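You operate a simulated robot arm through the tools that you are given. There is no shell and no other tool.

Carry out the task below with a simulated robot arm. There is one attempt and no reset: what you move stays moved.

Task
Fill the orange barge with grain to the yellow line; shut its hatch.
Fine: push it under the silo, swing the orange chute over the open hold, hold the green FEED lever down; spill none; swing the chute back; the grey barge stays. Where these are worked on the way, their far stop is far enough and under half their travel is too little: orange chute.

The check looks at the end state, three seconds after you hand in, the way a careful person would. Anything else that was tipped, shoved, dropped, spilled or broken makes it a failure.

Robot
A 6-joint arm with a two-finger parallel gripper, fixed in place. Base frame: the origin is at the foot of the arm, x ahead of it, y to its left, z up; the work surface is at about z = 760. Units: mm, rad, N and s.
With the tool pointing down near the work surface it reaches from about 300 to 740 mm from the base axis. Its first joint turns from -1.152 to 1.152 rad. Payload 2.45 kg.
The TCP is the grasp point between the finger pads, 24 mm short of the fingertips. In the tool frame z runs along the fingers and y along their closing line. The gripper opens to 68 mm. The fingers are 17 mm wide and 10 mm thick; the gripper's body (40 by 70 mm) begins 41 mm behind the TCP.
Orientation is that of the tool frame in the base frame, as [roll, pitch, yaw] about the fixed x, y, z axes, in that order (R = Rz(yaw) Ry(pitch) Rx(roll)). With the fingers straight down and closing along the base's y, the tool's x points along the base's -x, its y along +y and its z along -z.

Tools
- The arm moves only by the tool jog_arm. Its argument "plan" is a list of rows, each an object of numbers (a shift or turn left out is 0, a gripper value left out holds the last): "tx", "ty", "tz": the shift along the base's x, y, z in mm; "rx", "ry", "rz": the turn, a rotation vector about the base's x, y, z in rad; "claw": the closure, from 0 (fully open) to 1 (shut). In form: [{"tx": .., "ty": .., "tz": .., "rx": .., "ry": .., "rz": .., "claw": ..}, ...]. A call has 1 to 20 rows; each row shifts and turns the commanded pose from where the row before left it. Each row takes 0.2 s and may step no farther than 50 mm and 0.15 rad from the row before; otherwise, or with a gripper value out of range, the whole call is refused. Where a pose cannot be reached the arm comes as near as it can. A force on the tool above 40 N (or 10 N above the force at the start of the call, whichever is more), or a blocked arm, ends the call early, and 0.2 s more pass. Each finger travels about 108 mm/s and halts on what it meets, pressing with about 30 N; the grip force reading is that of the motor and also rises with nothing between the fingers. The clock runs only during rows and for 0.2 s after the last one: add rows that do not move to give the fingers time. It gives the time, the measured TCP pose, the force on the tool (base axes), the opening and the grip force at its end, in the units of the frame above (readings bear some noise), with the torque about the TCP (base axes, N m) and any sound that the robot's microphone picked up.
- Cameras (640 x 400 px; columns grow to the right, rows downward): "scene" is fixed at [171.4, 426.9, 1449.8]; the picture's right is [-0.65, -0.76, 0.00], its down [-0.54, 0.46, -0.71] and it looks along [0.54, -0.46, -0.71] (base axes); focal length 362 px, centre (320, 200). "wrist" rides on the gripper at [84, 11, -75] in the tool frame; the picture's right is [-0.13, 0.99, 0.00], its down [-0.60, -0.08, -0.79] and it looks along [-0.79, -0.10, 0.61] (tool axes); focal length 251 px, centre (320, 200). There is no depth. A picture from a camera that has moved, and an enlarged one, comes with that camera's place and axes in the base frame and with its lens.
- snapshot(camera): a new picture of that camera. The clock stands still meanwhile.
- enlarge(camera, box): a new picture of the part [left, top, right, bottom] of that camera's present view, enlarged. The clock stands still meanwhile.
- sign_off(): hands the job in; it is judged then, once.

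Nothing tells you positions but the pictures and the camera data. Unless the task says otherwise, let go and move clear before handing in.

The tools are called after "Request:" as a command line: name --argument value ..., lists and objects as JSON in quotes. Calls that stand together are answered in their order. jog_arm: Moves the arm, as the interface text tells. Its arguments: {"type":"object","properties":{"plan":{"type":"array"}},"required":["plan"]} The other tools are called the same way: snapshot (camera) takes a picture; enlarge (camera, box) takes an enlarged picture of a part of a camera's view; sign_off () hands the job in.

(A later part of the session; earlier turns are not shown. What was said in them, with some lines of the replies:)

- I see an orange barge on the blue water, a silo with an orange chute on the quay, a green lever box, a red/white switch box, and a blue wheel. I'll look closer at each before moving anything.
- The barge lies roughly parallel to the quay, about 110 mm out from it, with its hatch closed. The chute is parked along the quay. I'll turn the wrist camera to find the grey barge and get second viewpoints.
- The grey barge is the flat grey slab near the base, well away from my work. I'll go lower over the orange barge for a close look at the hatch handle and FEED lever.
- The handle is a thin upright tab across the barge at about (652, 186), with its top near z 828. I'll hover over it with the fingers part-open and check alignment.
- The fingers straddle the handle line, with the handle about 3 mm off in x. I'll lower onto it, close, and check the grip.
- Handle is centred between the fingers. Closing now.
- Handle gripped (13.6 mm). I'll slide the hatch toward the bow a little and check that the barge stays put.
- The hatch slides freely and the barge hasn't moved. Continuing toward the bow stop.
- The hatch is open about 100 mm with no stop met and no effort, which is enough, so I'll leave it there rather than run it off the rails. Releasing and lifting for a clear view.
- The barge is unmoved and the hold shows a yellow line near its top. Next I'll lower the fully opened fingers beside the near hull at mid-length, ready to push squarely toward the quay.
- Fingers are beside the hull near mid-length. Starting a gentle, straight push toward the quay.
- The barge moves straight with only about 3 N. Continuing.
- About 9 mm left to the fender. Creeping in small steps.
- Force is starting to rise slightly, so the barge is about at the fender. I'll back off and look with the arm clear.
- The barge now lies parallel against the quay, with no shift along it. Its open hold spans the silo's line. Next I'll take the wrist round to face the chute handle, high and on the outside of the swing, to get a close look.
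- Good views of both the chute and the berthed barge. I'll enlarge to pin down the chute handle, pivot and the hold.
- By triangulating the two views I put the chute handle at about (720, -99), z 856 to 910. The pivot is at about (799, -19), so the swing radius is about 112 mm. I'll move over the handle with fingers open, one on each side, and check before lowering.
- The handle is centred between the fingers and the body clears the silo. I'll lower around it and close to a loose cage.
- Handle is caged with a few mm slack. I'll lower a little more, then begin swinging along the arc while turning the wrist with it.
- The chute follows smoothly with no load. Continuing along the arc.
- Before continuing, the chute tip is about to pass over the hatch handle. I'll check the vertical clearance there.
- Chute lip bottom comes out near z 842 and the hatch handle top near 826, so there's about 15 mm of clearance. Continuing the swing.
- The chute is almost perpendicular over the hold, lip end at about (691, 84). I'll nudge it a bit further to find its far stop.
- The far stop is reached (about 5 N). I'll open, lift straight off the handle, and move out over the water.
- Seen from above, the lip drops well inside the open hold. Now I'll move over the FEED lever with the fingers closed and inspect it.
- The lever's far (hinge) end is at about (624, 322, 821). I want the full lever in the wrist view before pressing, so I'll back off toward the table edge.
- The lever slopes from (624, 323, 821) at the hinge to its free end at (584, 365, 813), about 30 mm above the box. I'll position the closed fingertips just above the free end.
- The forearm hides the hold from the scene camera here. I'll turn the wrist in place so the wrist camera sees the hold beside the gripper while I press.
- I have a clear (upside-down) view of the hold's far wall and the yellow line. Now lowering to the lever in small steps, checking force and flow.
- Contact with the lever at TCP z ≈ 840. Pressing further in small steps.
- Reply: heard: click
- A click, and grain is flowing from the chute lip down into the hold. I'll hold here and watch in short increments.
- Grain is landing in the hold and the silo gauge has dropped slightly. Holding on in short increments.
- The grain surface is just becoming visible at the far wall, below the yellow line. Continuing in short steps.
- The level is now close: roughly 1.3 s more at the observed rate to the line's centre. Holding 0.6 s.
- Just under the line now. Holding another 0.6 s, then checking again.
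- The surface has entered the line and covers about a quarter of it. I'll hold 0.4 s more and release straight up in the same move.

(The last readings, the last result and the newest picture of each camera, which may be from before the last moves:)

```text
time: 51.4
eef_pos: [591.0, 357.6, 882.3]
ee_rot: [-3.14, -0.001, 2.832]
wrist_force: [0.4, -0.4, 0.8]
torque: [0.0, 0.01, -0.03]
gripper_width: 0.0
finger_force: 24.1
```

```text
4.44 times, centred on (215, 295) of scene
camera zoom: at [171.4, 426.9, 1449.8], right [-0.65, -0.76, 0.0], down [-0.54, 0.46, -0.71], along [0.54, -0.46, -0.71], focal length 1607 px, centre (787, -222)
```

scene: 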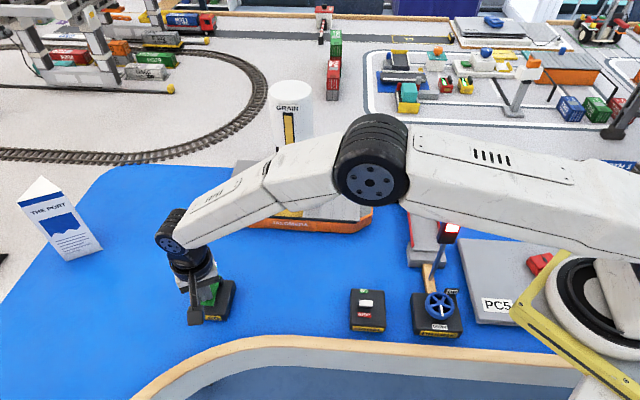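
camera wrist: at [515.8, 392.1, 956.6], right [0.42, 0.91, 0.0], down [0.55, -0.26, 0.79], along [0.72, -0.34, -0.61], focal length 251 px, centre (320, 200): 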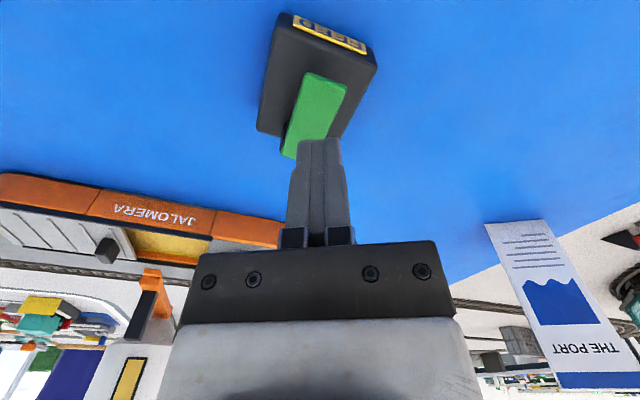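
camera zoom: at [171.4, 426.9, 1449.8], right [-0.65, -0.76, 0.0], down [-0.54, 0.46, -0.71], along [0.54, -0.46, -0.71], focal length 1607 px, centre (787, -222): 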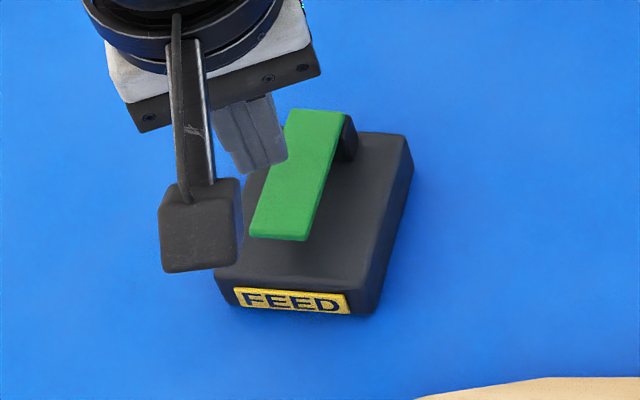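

Request:
enlarge --camera "wrist" --box '[90, 200, 240, 294]'

Request:
enlarge --camera "scene" --box '[200, 120, 400, 245]'

```text
4.26 times, centred on (165, 247) of wrist
camera zoom: at [515.8, 392.1, 956.6], right [0.42, 0.91, 0.0], down [0.55, -0.26, 0.79], along [0.72, -0.34, -0.61], focal length 1070 px, centre (980, 0)
```

zoom: 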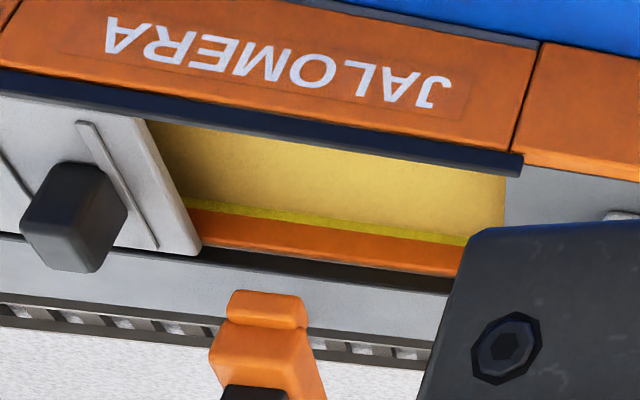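

```text
3.20 times, centred on (300, 182) of scene
camera zoom: at [171.4, 426.9, 1449.8], right [-0.65, -0.76, 0.0], down [-0.54, 0.46, -0.71], along [0.54, -0.46, -0.71], focal length 1157 px, centre (384, 256)
```

zoom: 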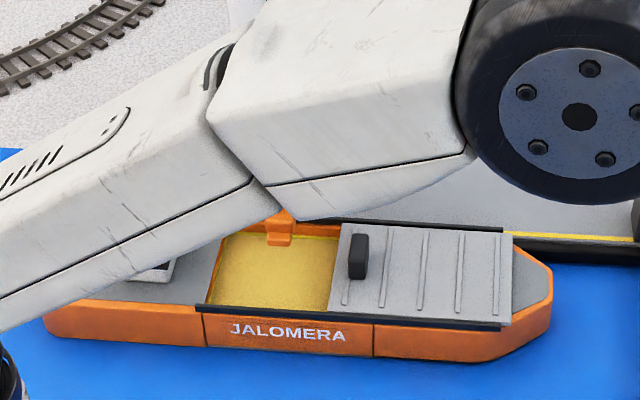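

Request:
enlarge --camera "wrist" --box '[130, 235, 210, 285]'

```text
8.00 times, centred on (170, 260) of wrist
camera zoom: at [515.8, 392.1, 956.6], right [0.42, 0.91, 0.0], down [0.55, -0.26, 0.79], along [0.72, -0.34, -0.61], focal length 2012 px, centre (1520, -280)
```

zoom: 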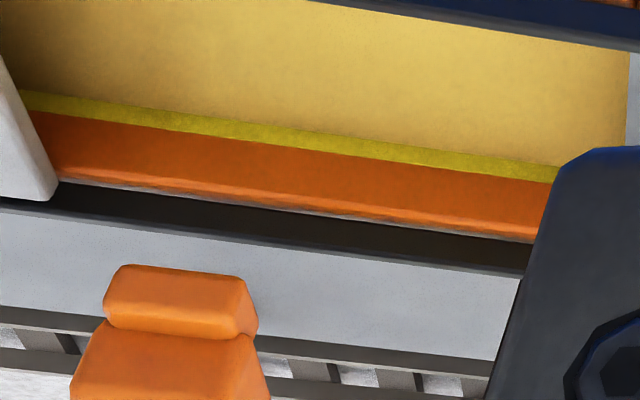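

The feed has stopped cleanly, the lever is back up, and the grain surface sits about mid-line with nothing spilled. Now back to the chute handle to swing it home.

Request:
jog_arm --plan '[{"tz": 40}, {"tz": 40}, {"tz": 38}, {"tx": 16, "ty": -37, "rz": -0.057, "claw": 0.2}, {"tx": 16, "ty": -37, "rz": -0.057}, {"tx": 16, "ty": -37, "rz": -0.057}, {"tx": 16, "ty": -37, "rz": -0.057}, {"tx": 16, "ty": -37, "rz": -0.057}, {"tx": 16, "ty": -37, "rz": -0.057}, {"tx": 16, "ty": -37, "rz": -0.057}, {"tx": 16, "ty": -38, "rz": -0.057}, {}]'

Request:
snapshot --camera "wrist"

Request:
enlarge --camera "scene" --box '[200, 80, 400, 240]'

```text
time: 54.0
eef_pos: [719.5, 57.8, 999.8]
ee_rot: [-3.141, 0.0, 2.376]
wrist_force: [-0.7, 0.0, -0.3]
torque: [0.0, 0.0, 0.02]
gripper_width: 54.3
finger_force: 0.0
```

```text
taken
camera wrist: at [668.3, 124.1, 1074.7], right [0.78, 0.62, 0.0], down [0.38, -0.48, 0.79], along [0.5, -0.62, -0.61], focal length 251 px, centre (320, 200)
```

wrist: 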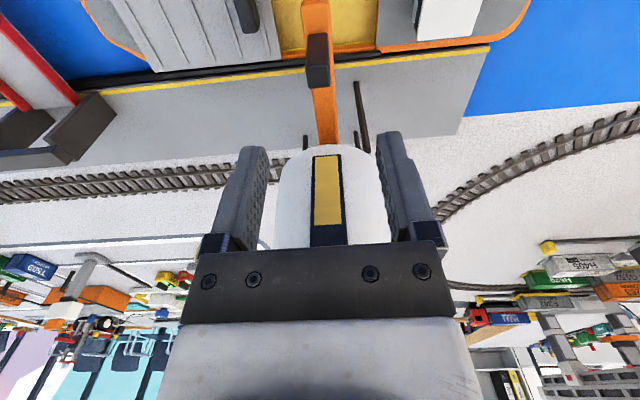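

```text
2.50 times, centred on (300, 160) of scene
camera zoom: at [171.4, 426.9, 1449.8], right [-0.65, -0.76, 0.0], down [-0.54, 0.46, -0.71], along [0.54, -0.46, -0.71], focal length 904 px, centre (370, 300)
```

zoom: 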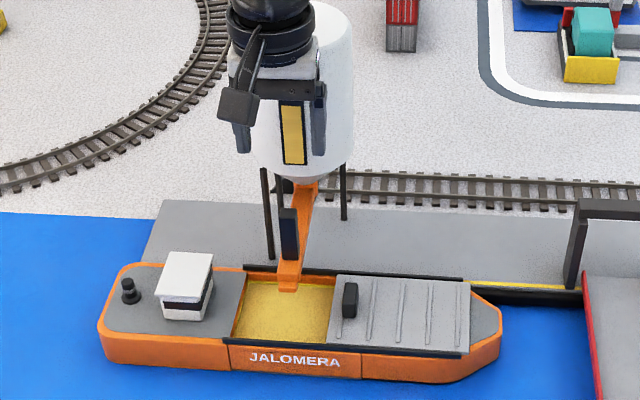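

The handle is centred below the fingers at (719, 59). Lowering and caging it.

Request:
jog_arm --plan '[{"ty": 1, "tz": -30}, {"tz": -30}, {"tz": -25}, {"tz": -14}, {}, {"claw": 0.5}, {"claw": 0.66}, {}, {}]'

Request:
snapshot --camera "wrist"

```text
time: 56.0
eef_pos: [721.0, 61.3, 900.9]
ee_rot: [3.141, 0.001, 2.376]
wrist_force: [0.5, 0.0, -0.4]
torque: [0.0, 0.01, 0.0]
gripper_width: 23.2
finger_force: 0.1
```

```text
taken
camera wrist: at [668.3, 125.9, 975.6], right [0.78, 0.63, 0.0], down [0.38, -0.48, 0.79], along [0.5, -0.62, -0.61], focal length 251 px, centre (320, 200)
```

wrist: 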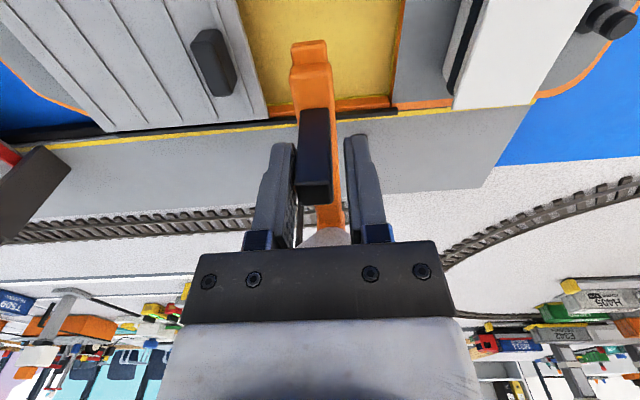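

Caged again. Swinging the chute back along the same arc.

Request:
jog_arm --plan '[{"tx": -7.54, "ty": -8.29, "rz": 0.1}, {"tx": -6.68, "ty": -9.02, "rz": 0.1}, {"tx": -5.73, "ty": -9.64, "rz": 0.1}, {"tx": -4.75, "ty": -10.15, "rz": 0.1}, {"tx": -3.71, "ty": -10.58, "rz": 0.1}, {}]'

Request:
snapshot --camera "wrist"

Request:
enlarge --camera "scene" --box '[200, 80, 400, 240]'

```text
time: 57.4
eef_pos: [691.9, 13.0, 901.3]
ee_rot: [-3.14, -0.001, 2.879]
wrist_force: [0.5, -0.4, 0.0]
torque: [-0.01, 0.03, 0.0]
gripper_width: 23.3
finger_force: 0.0
```

```text
taken
camera wrist: at [614.4, 44.1, 976.0], right [0.38, 0.92, 0.0], down [0.56, -0.23, 0.79], along [0.73, -0.3, -0.61], focal length 251 px, centre (320, 200)
```

wrist: 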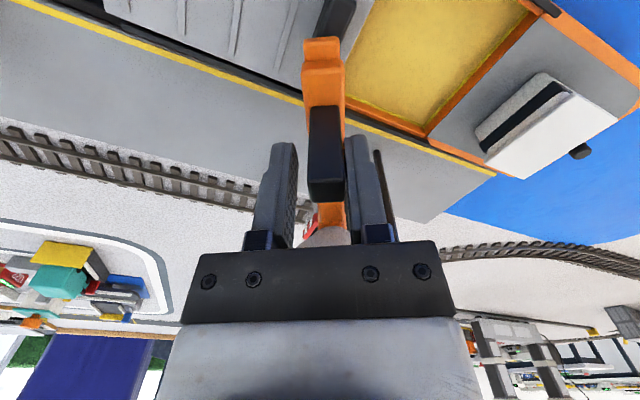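

```text
2.50 times, centred on (300, 160) of scene
camera zoom: at [171.4, 426.9, 1449.8], right [-0.65, -0.76, 0.0], down [-0.54, 0.46, -0.71], along [0.54, -0.46, -0.71], focal length 904 px, centre (370, 300)
```

zoom: 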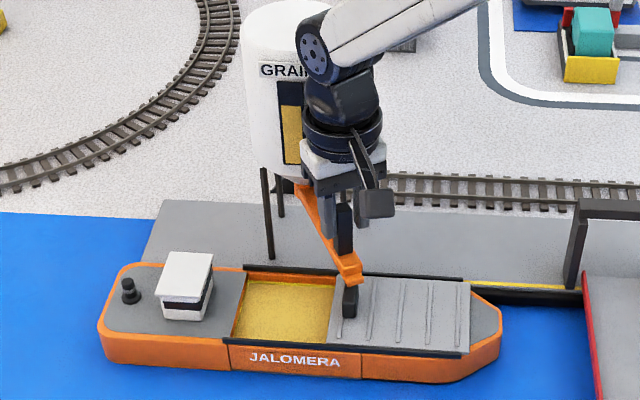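

The chute follows well. Continuing back toward its parked position.

Request:
jog_arm --plan '[{"tx": -2.64, "ty": -10.91, "rz": 0.1}, {"tx": -1.53, "ty": -11.11, "rz": 0.1}, {"tx": -0.42, "ty": -11.2, "rz": 0.1}, {"tx": 0.7, "ty": -11.2, "rz": 0.1}, {"tx": 1.81, "ty": -11.07, "rz": 0.1}, {"tx": 2.92, "ty": -10.82, "rz": 0.1}, {"tx": 3.98, "ty": -10.49, "rz": 0.1}, {}]'

Request:
snapshot --camera "wrist"

Request:
enlarge --camera "scene" --box '[200, 80, 400, 240]'

```text
time: 59.2
eef_pos: [696.4, -64.5, 902.1]
ee_rot: [-3.141, -0.001, -2.704]
wrist_force: [-0.3, -0.3, -0.5]
torque: [0.02, -0.02, 0.04]
gripper_width: 23.2
finger_force: 0.0
```

```text
taken
camera wrist: at [616.3, -90.7, 975.7], right [-0.3, 0.95, 0.0], down [0.58, 0.18, 0.79], along [0.76, 0.24, -0.61], focal length 251 px, centre (320, 200)
```

wrist: 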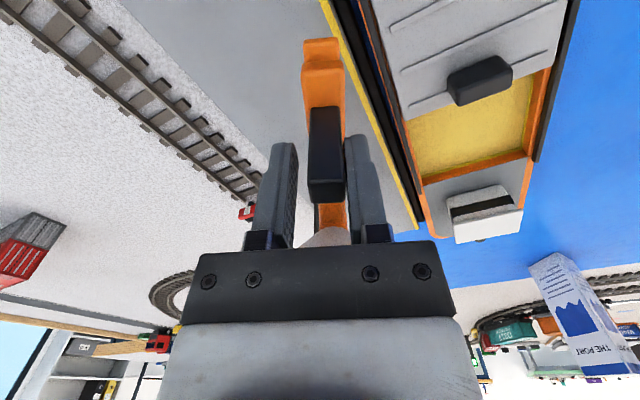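

```text
2.50 times, centred on (300, 160) of scene
camera zoom: at [171.4, 426.9, 1449.8], right [-0.65, -0.76, 0.0], down [-0.54, 0.46, -0.71], along [0.54, -0.46, -0.71], focal length 904 px, centre (370, 300)
```

zoom: 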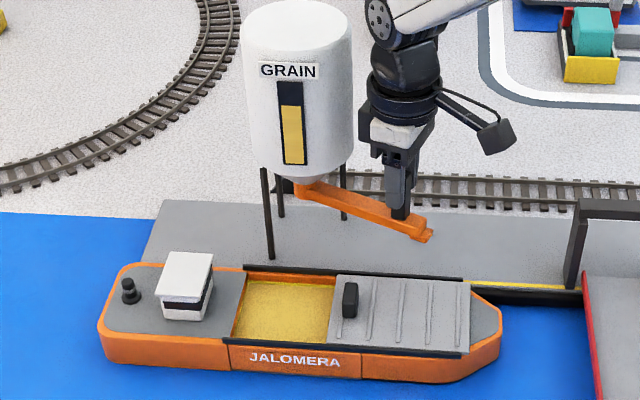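

Request:
jog_arm --plan '[{"tx": 5.01, "ty": -10.03, "rz": 0.1}, {"tx": 5.98, "ty": -9.5, "rz": 0.1}, {"tx": 6.9, "ty": -8.84, "rz": 0.1}, {}]'

Request:
jog_arm --plan '[{"tx": 2.6, "ty": -2.7, "rz": 0.033}, {"tx": 2.6, "ty": -2.7, "rz": 0.033}, {}]'

Request:
snapshot --camera "wrist"

Request:
enlarge --camera "scene" --box '[220, 70, 380, 200]'

```text
time: 60.2
eef_pos: [714.1, -92.4, 900.7]
ee_rot: [-3.141, 0.0, -2.405]
wrist_force: [0.0, 0.4, -1.0]
torque: [-0.01, 0.0, -0.02]
gripper_width: 23.2
finger_force: 0.0
```

```text
time: 61.0
eef_pos: [720.0, -98.5, 899.2]
ee_rot: [3.141, 0.001, -2.341]
wrist_force: [0.1, 0.1, 0.3]
torque: [0.0, 0.02, 0.0]
gripper_width: 23.3
finger_force: 0.0
```

```text
taken
camera wrist: at [653.7, -151.3, 975.7], right [-0.62, 0.78, 0.0], down [0.48, 0.38, 0.79], along [0.62, 0.49, -0.61], focal length 251 px, centre (320, 200)
```

wrist: 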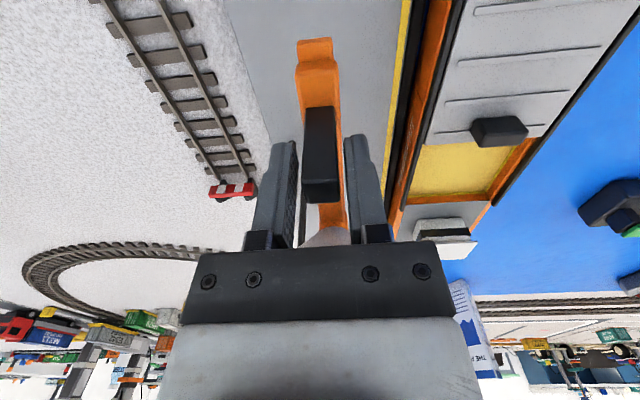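

```text
3.08 times, centred on (300, 135) of scene
camera zoom: at [171.4, 426.9, 1449.8], right [-0.65, -0.76, 0.0], down [-0.54, 0.46, -0.71], along [0.54, -0.46, -0.71], focal length 1113 px, centre (382, 400)
```

zoom: 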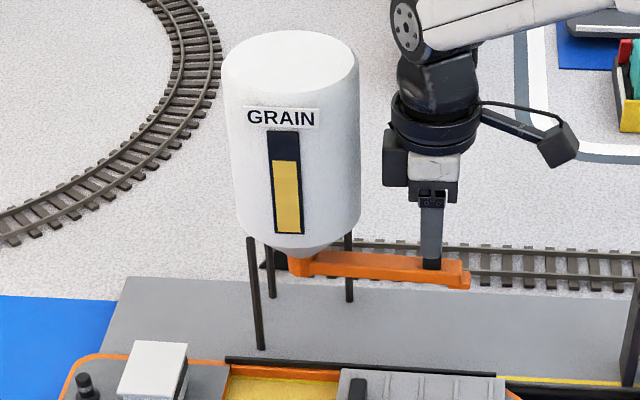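

The chute end is back at its original picture position. One more slight nudge to confirm its home stop.

Request:
jog_arm --plan '[{"tx": 2.0, "ty": -2.0, "rz": 0.02}, {"tx": 2.0, "ty": -2.0, "rz": 0.02}, {}]'

Request:
enlarge --camera "scene" --box '[220, 70, 380, 200]'

```text
time: 61.8
eef_pos: [723.6, -101.3, 900.8]
ee_rot: [3.141, -0.001, -2.299]
wrist_force: [-1.4, 4.1, -0.3]
torque: [0.03, 0.05, -0.07]
gripper_width: 26.0
finger_force: 1.6
```

```text
3.08 times, centred on (300, 135) of scene
camera zoom: at [171.3, 427.0, 1449.7], right [-0.65, -0.76, 0.0], down [-0.54, 0.46, -0.71], along [0.54, -0.46, -0.71], focal length 1113 px, centre (382, 400)
```

zoom: 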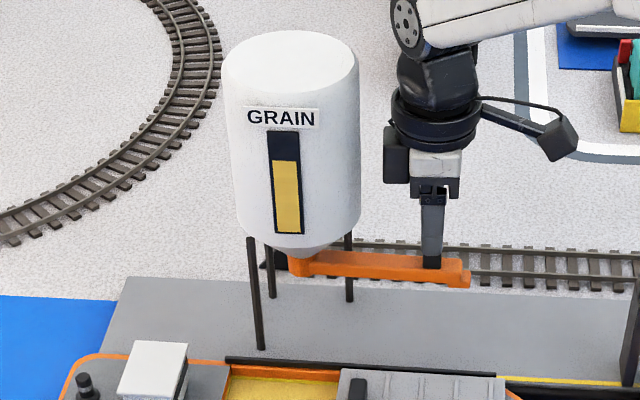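

Home stop confirmed. Releasing, lifting off the chute handle, and turning the wrist back for the hatch.

Request:
jog_arm --plan '[{"tx": -2, "ty": 2, "claw": 0.35}, {"claw": 0.2}, {}, {"tz": 30}, {"tz": 40}, {"tz": 30}, {"tx": -20, "ty": 8, "rz": -0.13}, {"tx": -20, "ty": 10, "rz": -0.13}, {"tx": -20, "ty": 10, "rz": -0.14}, {"tx": -20, "ty": 10, "rz": -0.14}, {"tx": -20, "ty": 10, "rz": -0.14}, {"ty": 10, "rz": -0.14}, {"ty": 10, "rz": -0.14}, {"ty": 10, "rz": -0.14}, {"rz": -0.14, "claw": 0}, {"rz": -0.14}, {"rz": -0.14}, {"rz": -0.121}, {}]'

Request:
snapshot --camera "wrist"

Request:
snapshot --camera "scene"

```text
time: 65.8
eef_pos: [622.1, -22.1, 1002.5]
ee_rot: [3.141, 0.001, 2.34]
wrist_force: [-0.1, -0.5, -0.1]
torque: [-0.02, 0.02, 0.01]
gripper_width: 68.1
finger_force: 0.1
```

```text
taken
camera wrist: at [571.8, 45.5, 1076.1], right [0.8, 0.6, 0.0], down [0.36, -0.49, 0.79], along [0.47, -0.64, -0.61], focal length 251 px, centre (320, 200)
```

wrist: 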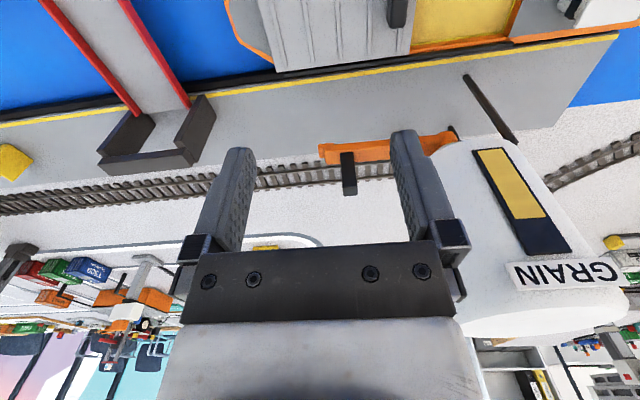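

```text
taken
```

scene: 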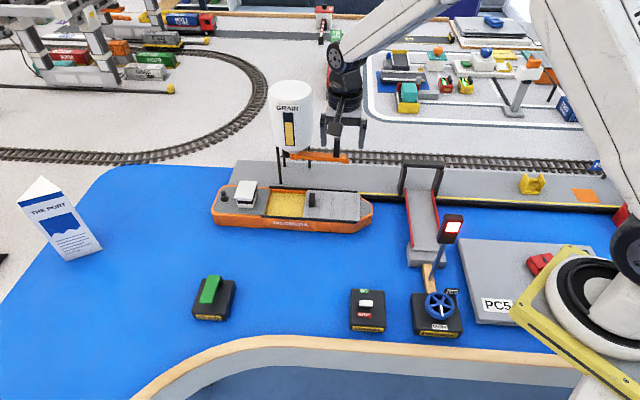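

The chute is parked again and the filled hold is clearly visible. Measuring the hatch handle's present position.

Request:
enlarge --camera "scene" --box '[205, 165, 385, 245]'

Request:
enlarge --camera "wrist" --box '[220, 0, 520, 160]'

```text
3.56 times, centred on (295, 205) of scene
camera zoom: at [171.4, 426.9, 1449.8], right [-0.65, -0.76, 0.0], down [-0.54, 0.46, -0.71], along [0.54, -0.46, -0.71], focal length 1286 px, centre (409, 182)
```

zoom: 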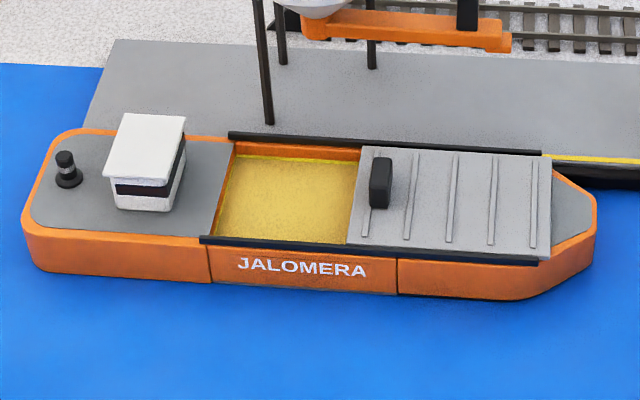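

```text
2.13 times, centred on (370, 80) of wrist
camera zoom: at [571.8, 45.5, 1076.1], right [0.8, 0.6, 0.0], down [0.36, -0.49, 0.79], along [0.47, -0.64, -0.61], focal length 536 px, centre (213, 456)
```

zoom: 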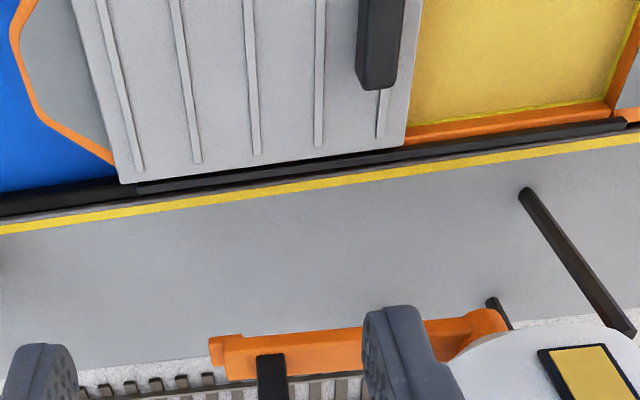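

Hatch handle is at about (668, 28). I'll come down over the hatch on its bow side with the open gripper, so the stern-side finger can push the handle sternward.

Request:
jog_arm --plan '[{"tx": -1, "ty": 4, "tz": -40}, {"tz": -45}, {"tz": -40}, {"tz": -30}, {"tz": -15}, {}]'

Request:
snapshot --camera "wrist"

Request:
enlarge --camera "scene" --box '[205, 145, 385, 245]'

```text
time: 67.2
eef_pos: [620.1, -16.8, 830.8]
ee_rot: [-3.141, 0.001, 2.342]
wrist_force: [0.3, -0.1, 0.8]
torque: [0.05, 0.0, 0.0]
gripper_width: 67.8
finger_force: 0.1
```

```text
taken
camera wrist: at [570.6, 50.2, 905.6], right [0.8, 0.6, 0.0], down [0.36, -0.49, 0.79], along [0.47, -0.64, -0.61], focal length 251 px, centre (320, 200)
```

wrist: 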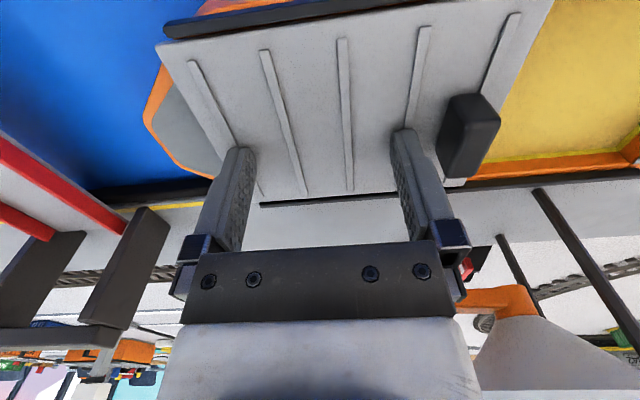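

```text
3.56 times, centred on (295, 195) of scene
camera zoom: at [171.4, 426.9, 1449.8], right [-0.65, -0.76, 0.0], down [-0.54, 0.46, -0.71], along [0.54, -0.46, -0.71], focal length 1286 px, centre (409, 218)
```

zoom: 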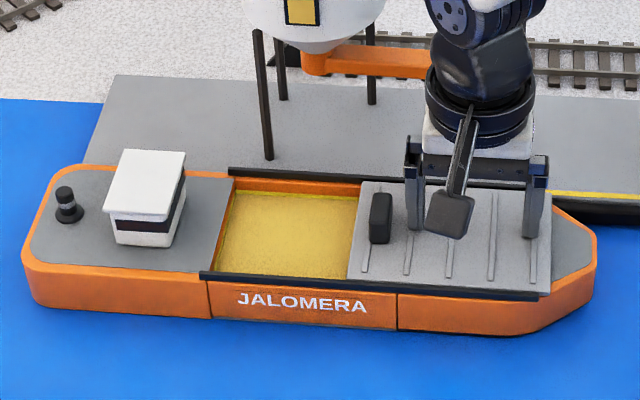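

Both fingers clear the hatch surface, and the stern-side finger is about 15 mm from the handle. Pushing it toward the stern.

Request:
jog_arm --plan '[{"tx": 5.74, "ty": 5.58}, {"tx": 5.74, "ty": 5.58}, {"tx": 5.74, "ty": 5.58}, {"tx": 5.74, "ty": 5.58}, {"tx": 5.74, "ty": 5.58}, {}]'

Request:
enlarge --camera "scene" --box '[205, 145, 385, 245]'

```text
time: 68.6
eef_pos: [648.7, 9.7, 830.9]
ee_rot: [-3.141, 0.001, 2.342]
wrist_force: [0.3, 0.7, 0.8]
torque: [0.02, -0.02, 0.02]
gripper_width: 67.7
finger_force: 0.0
```

```text
3.56 times, centred on (295, 195) of scene
camera zoom: at [171.4, 426.9, 1449.8], right [-0.65, -0.76, 0.0], down [-0.54, 0.46, -0.71], along [0.54, -0.46, -0.71], focal length 1286 px, centre (409, 218)
```

zoom: 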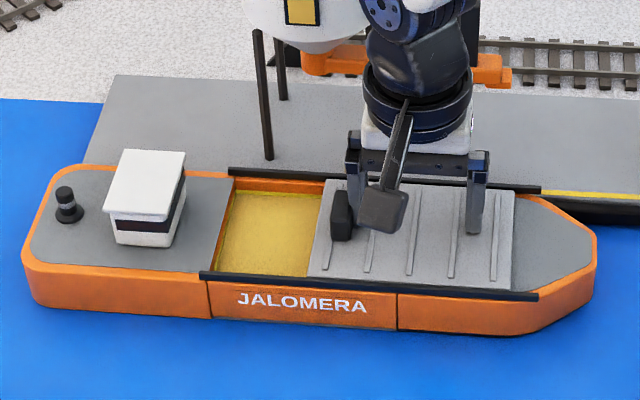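

Request:
jog_arm --plan '[{"tx": 5.74, "ty": 5.58}, {"tx": 5.74, "ty": 5.58}, {"tx": 5.74, "ty": 5.58}, {"tx": 5.74, "ty": 5.58}, {"tx": 5.74, "ty": 5.58}, {"tx": 5.74, "ty": 5.58}, {}]'

Request:
enlarge --camera "scene" --box '[205, 145, 385, 245]'

Request:
snapshot --camera "wrist"

```text
time: 70.2
eef_pos: [683.3, 45.0, 831.1]
ee_rot: [-3.141, -0.001, 2.342]
wrist_force: [-0.4, -0.6, -0.7]
torque: [0.0, 0.0, 0.03]
gripper_width: 68.0
finger_force: 0.0
```

```text
3.56 times, centred on (295, 195) of scene
camera zoom: at [171.4, 426.9, 1449.8], right [-0.65, -0.76, 0.0], down [-0.54, 0.46, -0.71], along [0.54, -0.46, -0.71], focal length 1286 px, centre (409, 218)
```

zoom: 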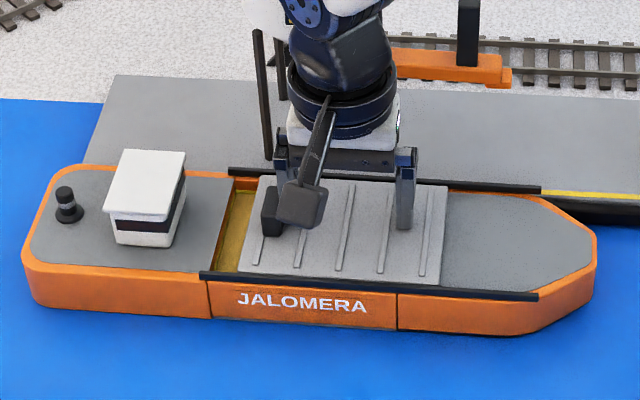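

```text
taken
camera wrist: at [633.5, 111.1, 905.8], right [0.8, 0.6, 0.0], down [0.36, -0.49, 0.79], along [0.47, -0.64, -0.61], focal length 251 px, centre (320, 200)
```

wrist: 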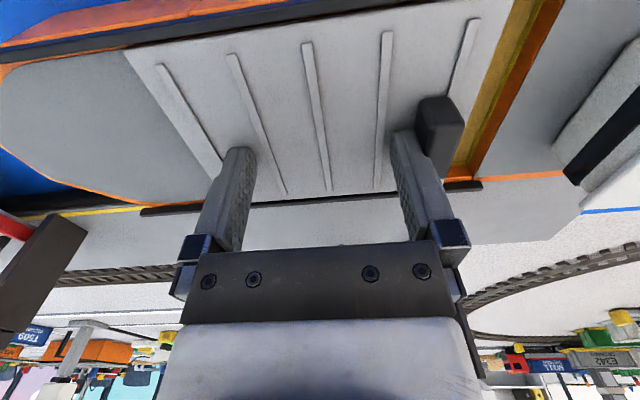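

About 27 mm left to shut. Approaching the closed stop gently.

Request:
jog_arm --plan '[{"tx": 5.0, "ty": 4.9}, {"tx": 5.0, "ty": 4.9}, {"tx": 3.6, "ty": 3.5}, {}]'

Request:
jog_arm --plan '[{"tx": 1.8, "ty": 1.75}, {"tx": 1.4, "ty": 1.4}, {}]'

Request:
enlarge --camera "scene" --box '[205, 145, 385, 245]'

```text
time: 71.2
eef_pos: [697.1, 57.2, 832.4]
ee_rot: [-3.14, -0.002, 2.342]
wrist_force: [0.0, 0.2, -0.8]
torque: [-0.02, 0.01, -0.02]
gripper_width: 67.9
finger_force: 0.0
```

```text
time: 72.0
eef_pos: [699.8, 61.1, 830.9]
ee_rot: [-3.141, 0.001, 2.342]
wrist_force: [-1.1, 0.4, 0.4]
torque: [0.02, -0.01, 0.01]
gripper_width: 68.2
finger_force: 0.1
```

```text
3.56 times, centred on (295, 195) of scene
camera zoom: at [171.4, 426.9, 1449.8], right [-0.65, -0.76, 0.0], down [-0.54, 0.46, -0.71], along [0.54, -0.46, -0.71], focal length 1286 px, centre (409, 218)
```

zoom: 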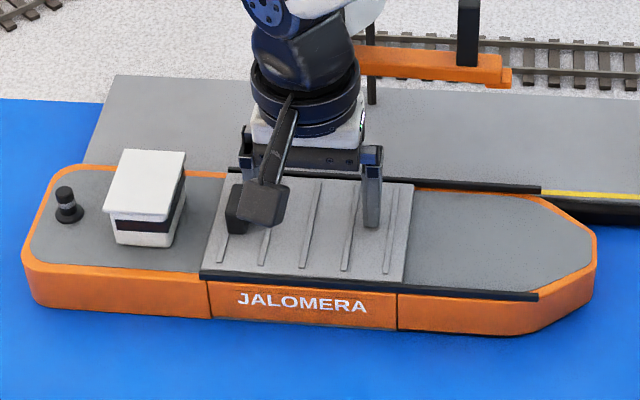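

Request:
jog_arm --plan '[{"tx": 1.0, "ty": 0.97}, {"tx": 1.0, "ty": 0.97}, {}]'

Request:
enlarge --camera "scene" --box '[240, 175, 320, 225]'

Request:
snapshot --camera "wrist"

```text
time: 72.8
eef_pos: [702.4, 62.3, 831.8]
ee_rot: [-3.142, -0.001, 2.34]
wrist_force: [-1.2, -2.5, 1.2]
torque: [0.01, -0.02, -0.03]
gripper_width: 66.0
finger_force: 0.0
```

```text
8.00 times, centred on (280, 200) of scene
camera zoom: at [171.3, 426.8, 1449.8], right [-0.65, -0.76, 0.0], down [-0.54, 0.46, -0.71], along [0.54, -0.46, -0.71], focal length 2893 px, centre (640, 200)
```

zoom: 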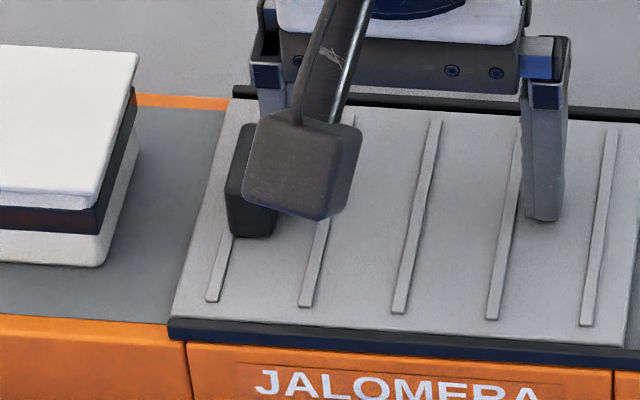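

```text
taken
camera wrist: at [652.1, 129.5, 905.7], right [0.8, 0.6, 0.0], down [0.36, -0.49, 0.79], along [0.47, -0.64, -0.61], focal length 251 px, centre (320, 200)
```

wrist: 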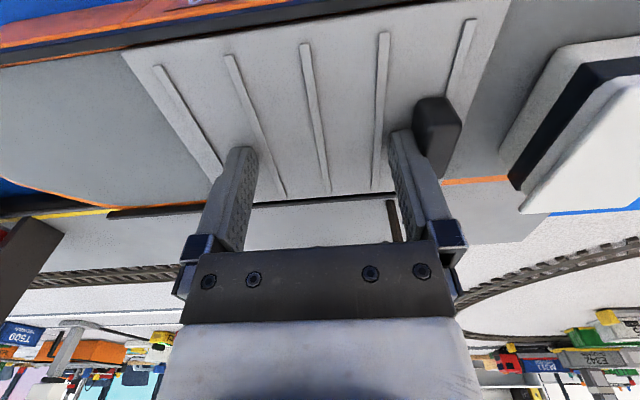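

The hatch has reached its closed stop (finger just compressed, about 3 N). Backing off and lifting clear for a final inspection.

Request:
jog_arm --plan '[{"tx": -5, "ty": -4.9}, {"tx": -5, "ty": -4.9}, {"tz": 30}, {"tz": 45}, {"tz": 45}, {"tx": -30, "tz": 30}, {"tx": -45, "tz": 15}, {"tx": -45, "tz": 10}, {"tx": -45}, {"tx": -45}, {}]'

Request:
snapshot --camera "scene"

Request:
enlarge --camera "scene" --box '[195, 80, 385, 245]'

Request:
enlarge --camera "scene" --box '[205, 165, 385, 245]'

Request:
snapshot --camera "wrist"

```text
time: 75.2
eef_pos: [480.3, 51.4, 1004.5]
ee_rot: [-3.142, 0.001, 2.341]
wrist_force: [-0.6, -0.4, 0.3]
torque: [0.0, 0.02, 0.03]
gripper_width: 68.0
finger_force: 0.1
```

```text
taken
```

scene: 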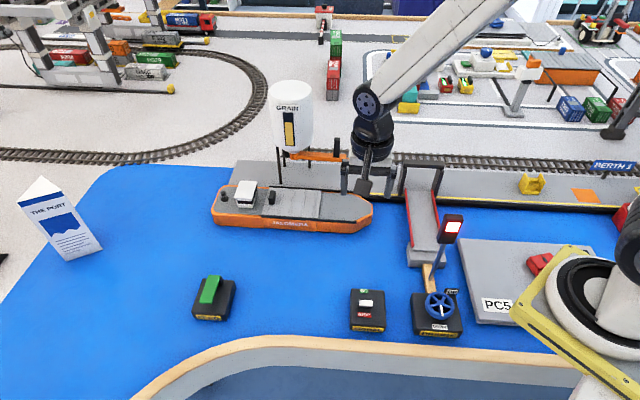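

```text
2.42 times, centred on (290, 162) of scene
camera zoom: at [171.4, 426.9, 1449.8], right [-0.65, -0.76, 0.0], down [-0.54, 0.46, -0.71], along [0.54, -0.46, -0.71], focal length 877 px, centre (393, 291)
```

zoom: 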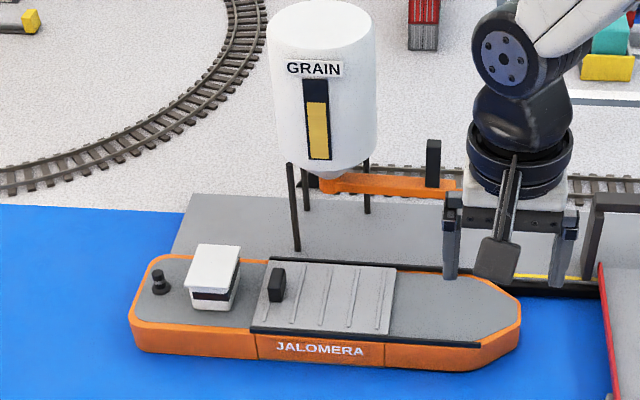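

```text
3.56 times, centred on (295, 205) of scene
camera zoom: at [171.4, 426.9, 1449.8], right [-0.65, -0.76, 0.0], down [-0.54, 0.46, -0.71], along [0.54, -0.46, -0.71], focal length 1286 px, centre (409, 182)
```

zoom: 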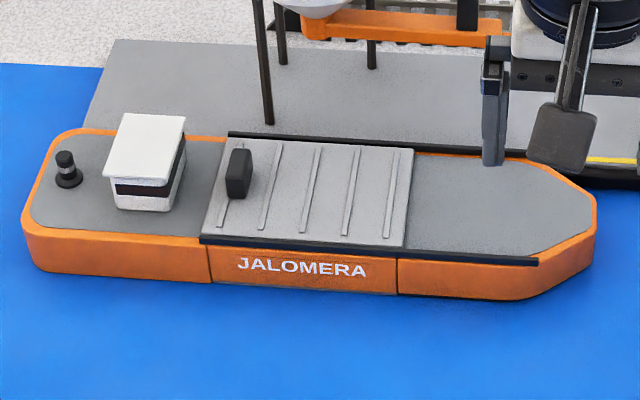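

```text
taken
camera wrist: at [430.7, 118.9, 1079.9], right [0.8, 0.6, 0.0], down [0.36, -0.49, 0.79], along [0.47, -0.64, -0.61], focal length 251 px, centre (320, 200)
```

wrist: 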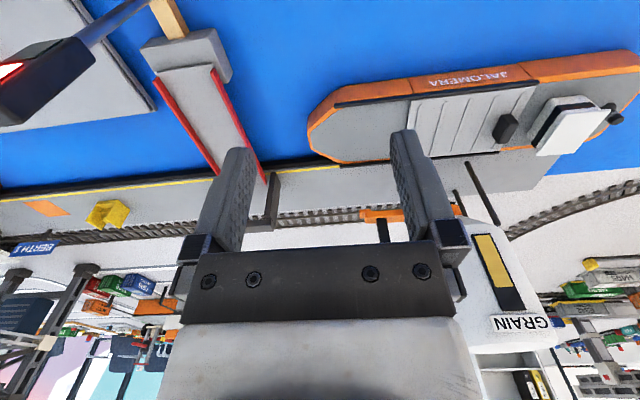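

The picture shows the hatch shut flush, the chute parked at its home stop, the FEED lever up, no grain on the deck, quay or water, and the grey barge and other controls untouched. The arm is clear and empty, so I'm handing in.

Request:
sign_off

```text
The job is handed in.
```

I've handed the job in. The orange barge is filled to the yellow line and its hatch is shut. I don't have the check's result yet.

- **Filling:** I pushed the barge against the quay, opened the hatch and swung the chute to its far stop over the hold. I then held FEED down for about seven seconds. The grain surface sits at about the middle of the yellow line, judged from the wrist camera's view of the far wall.
- **Spill:** I saw no grain on the deck, quay or water in the pictures.
- **Chute and lever:** The chute is back at its home stop, and the FEED lever has come back up.
- **Hatch:** It slid back until it met its closed stop. No gap shows along its edge.
- **Everything else:** The grey barge and the other controls look as they did at the start. The arm is empty and clear of the barge, the chute and the controls.
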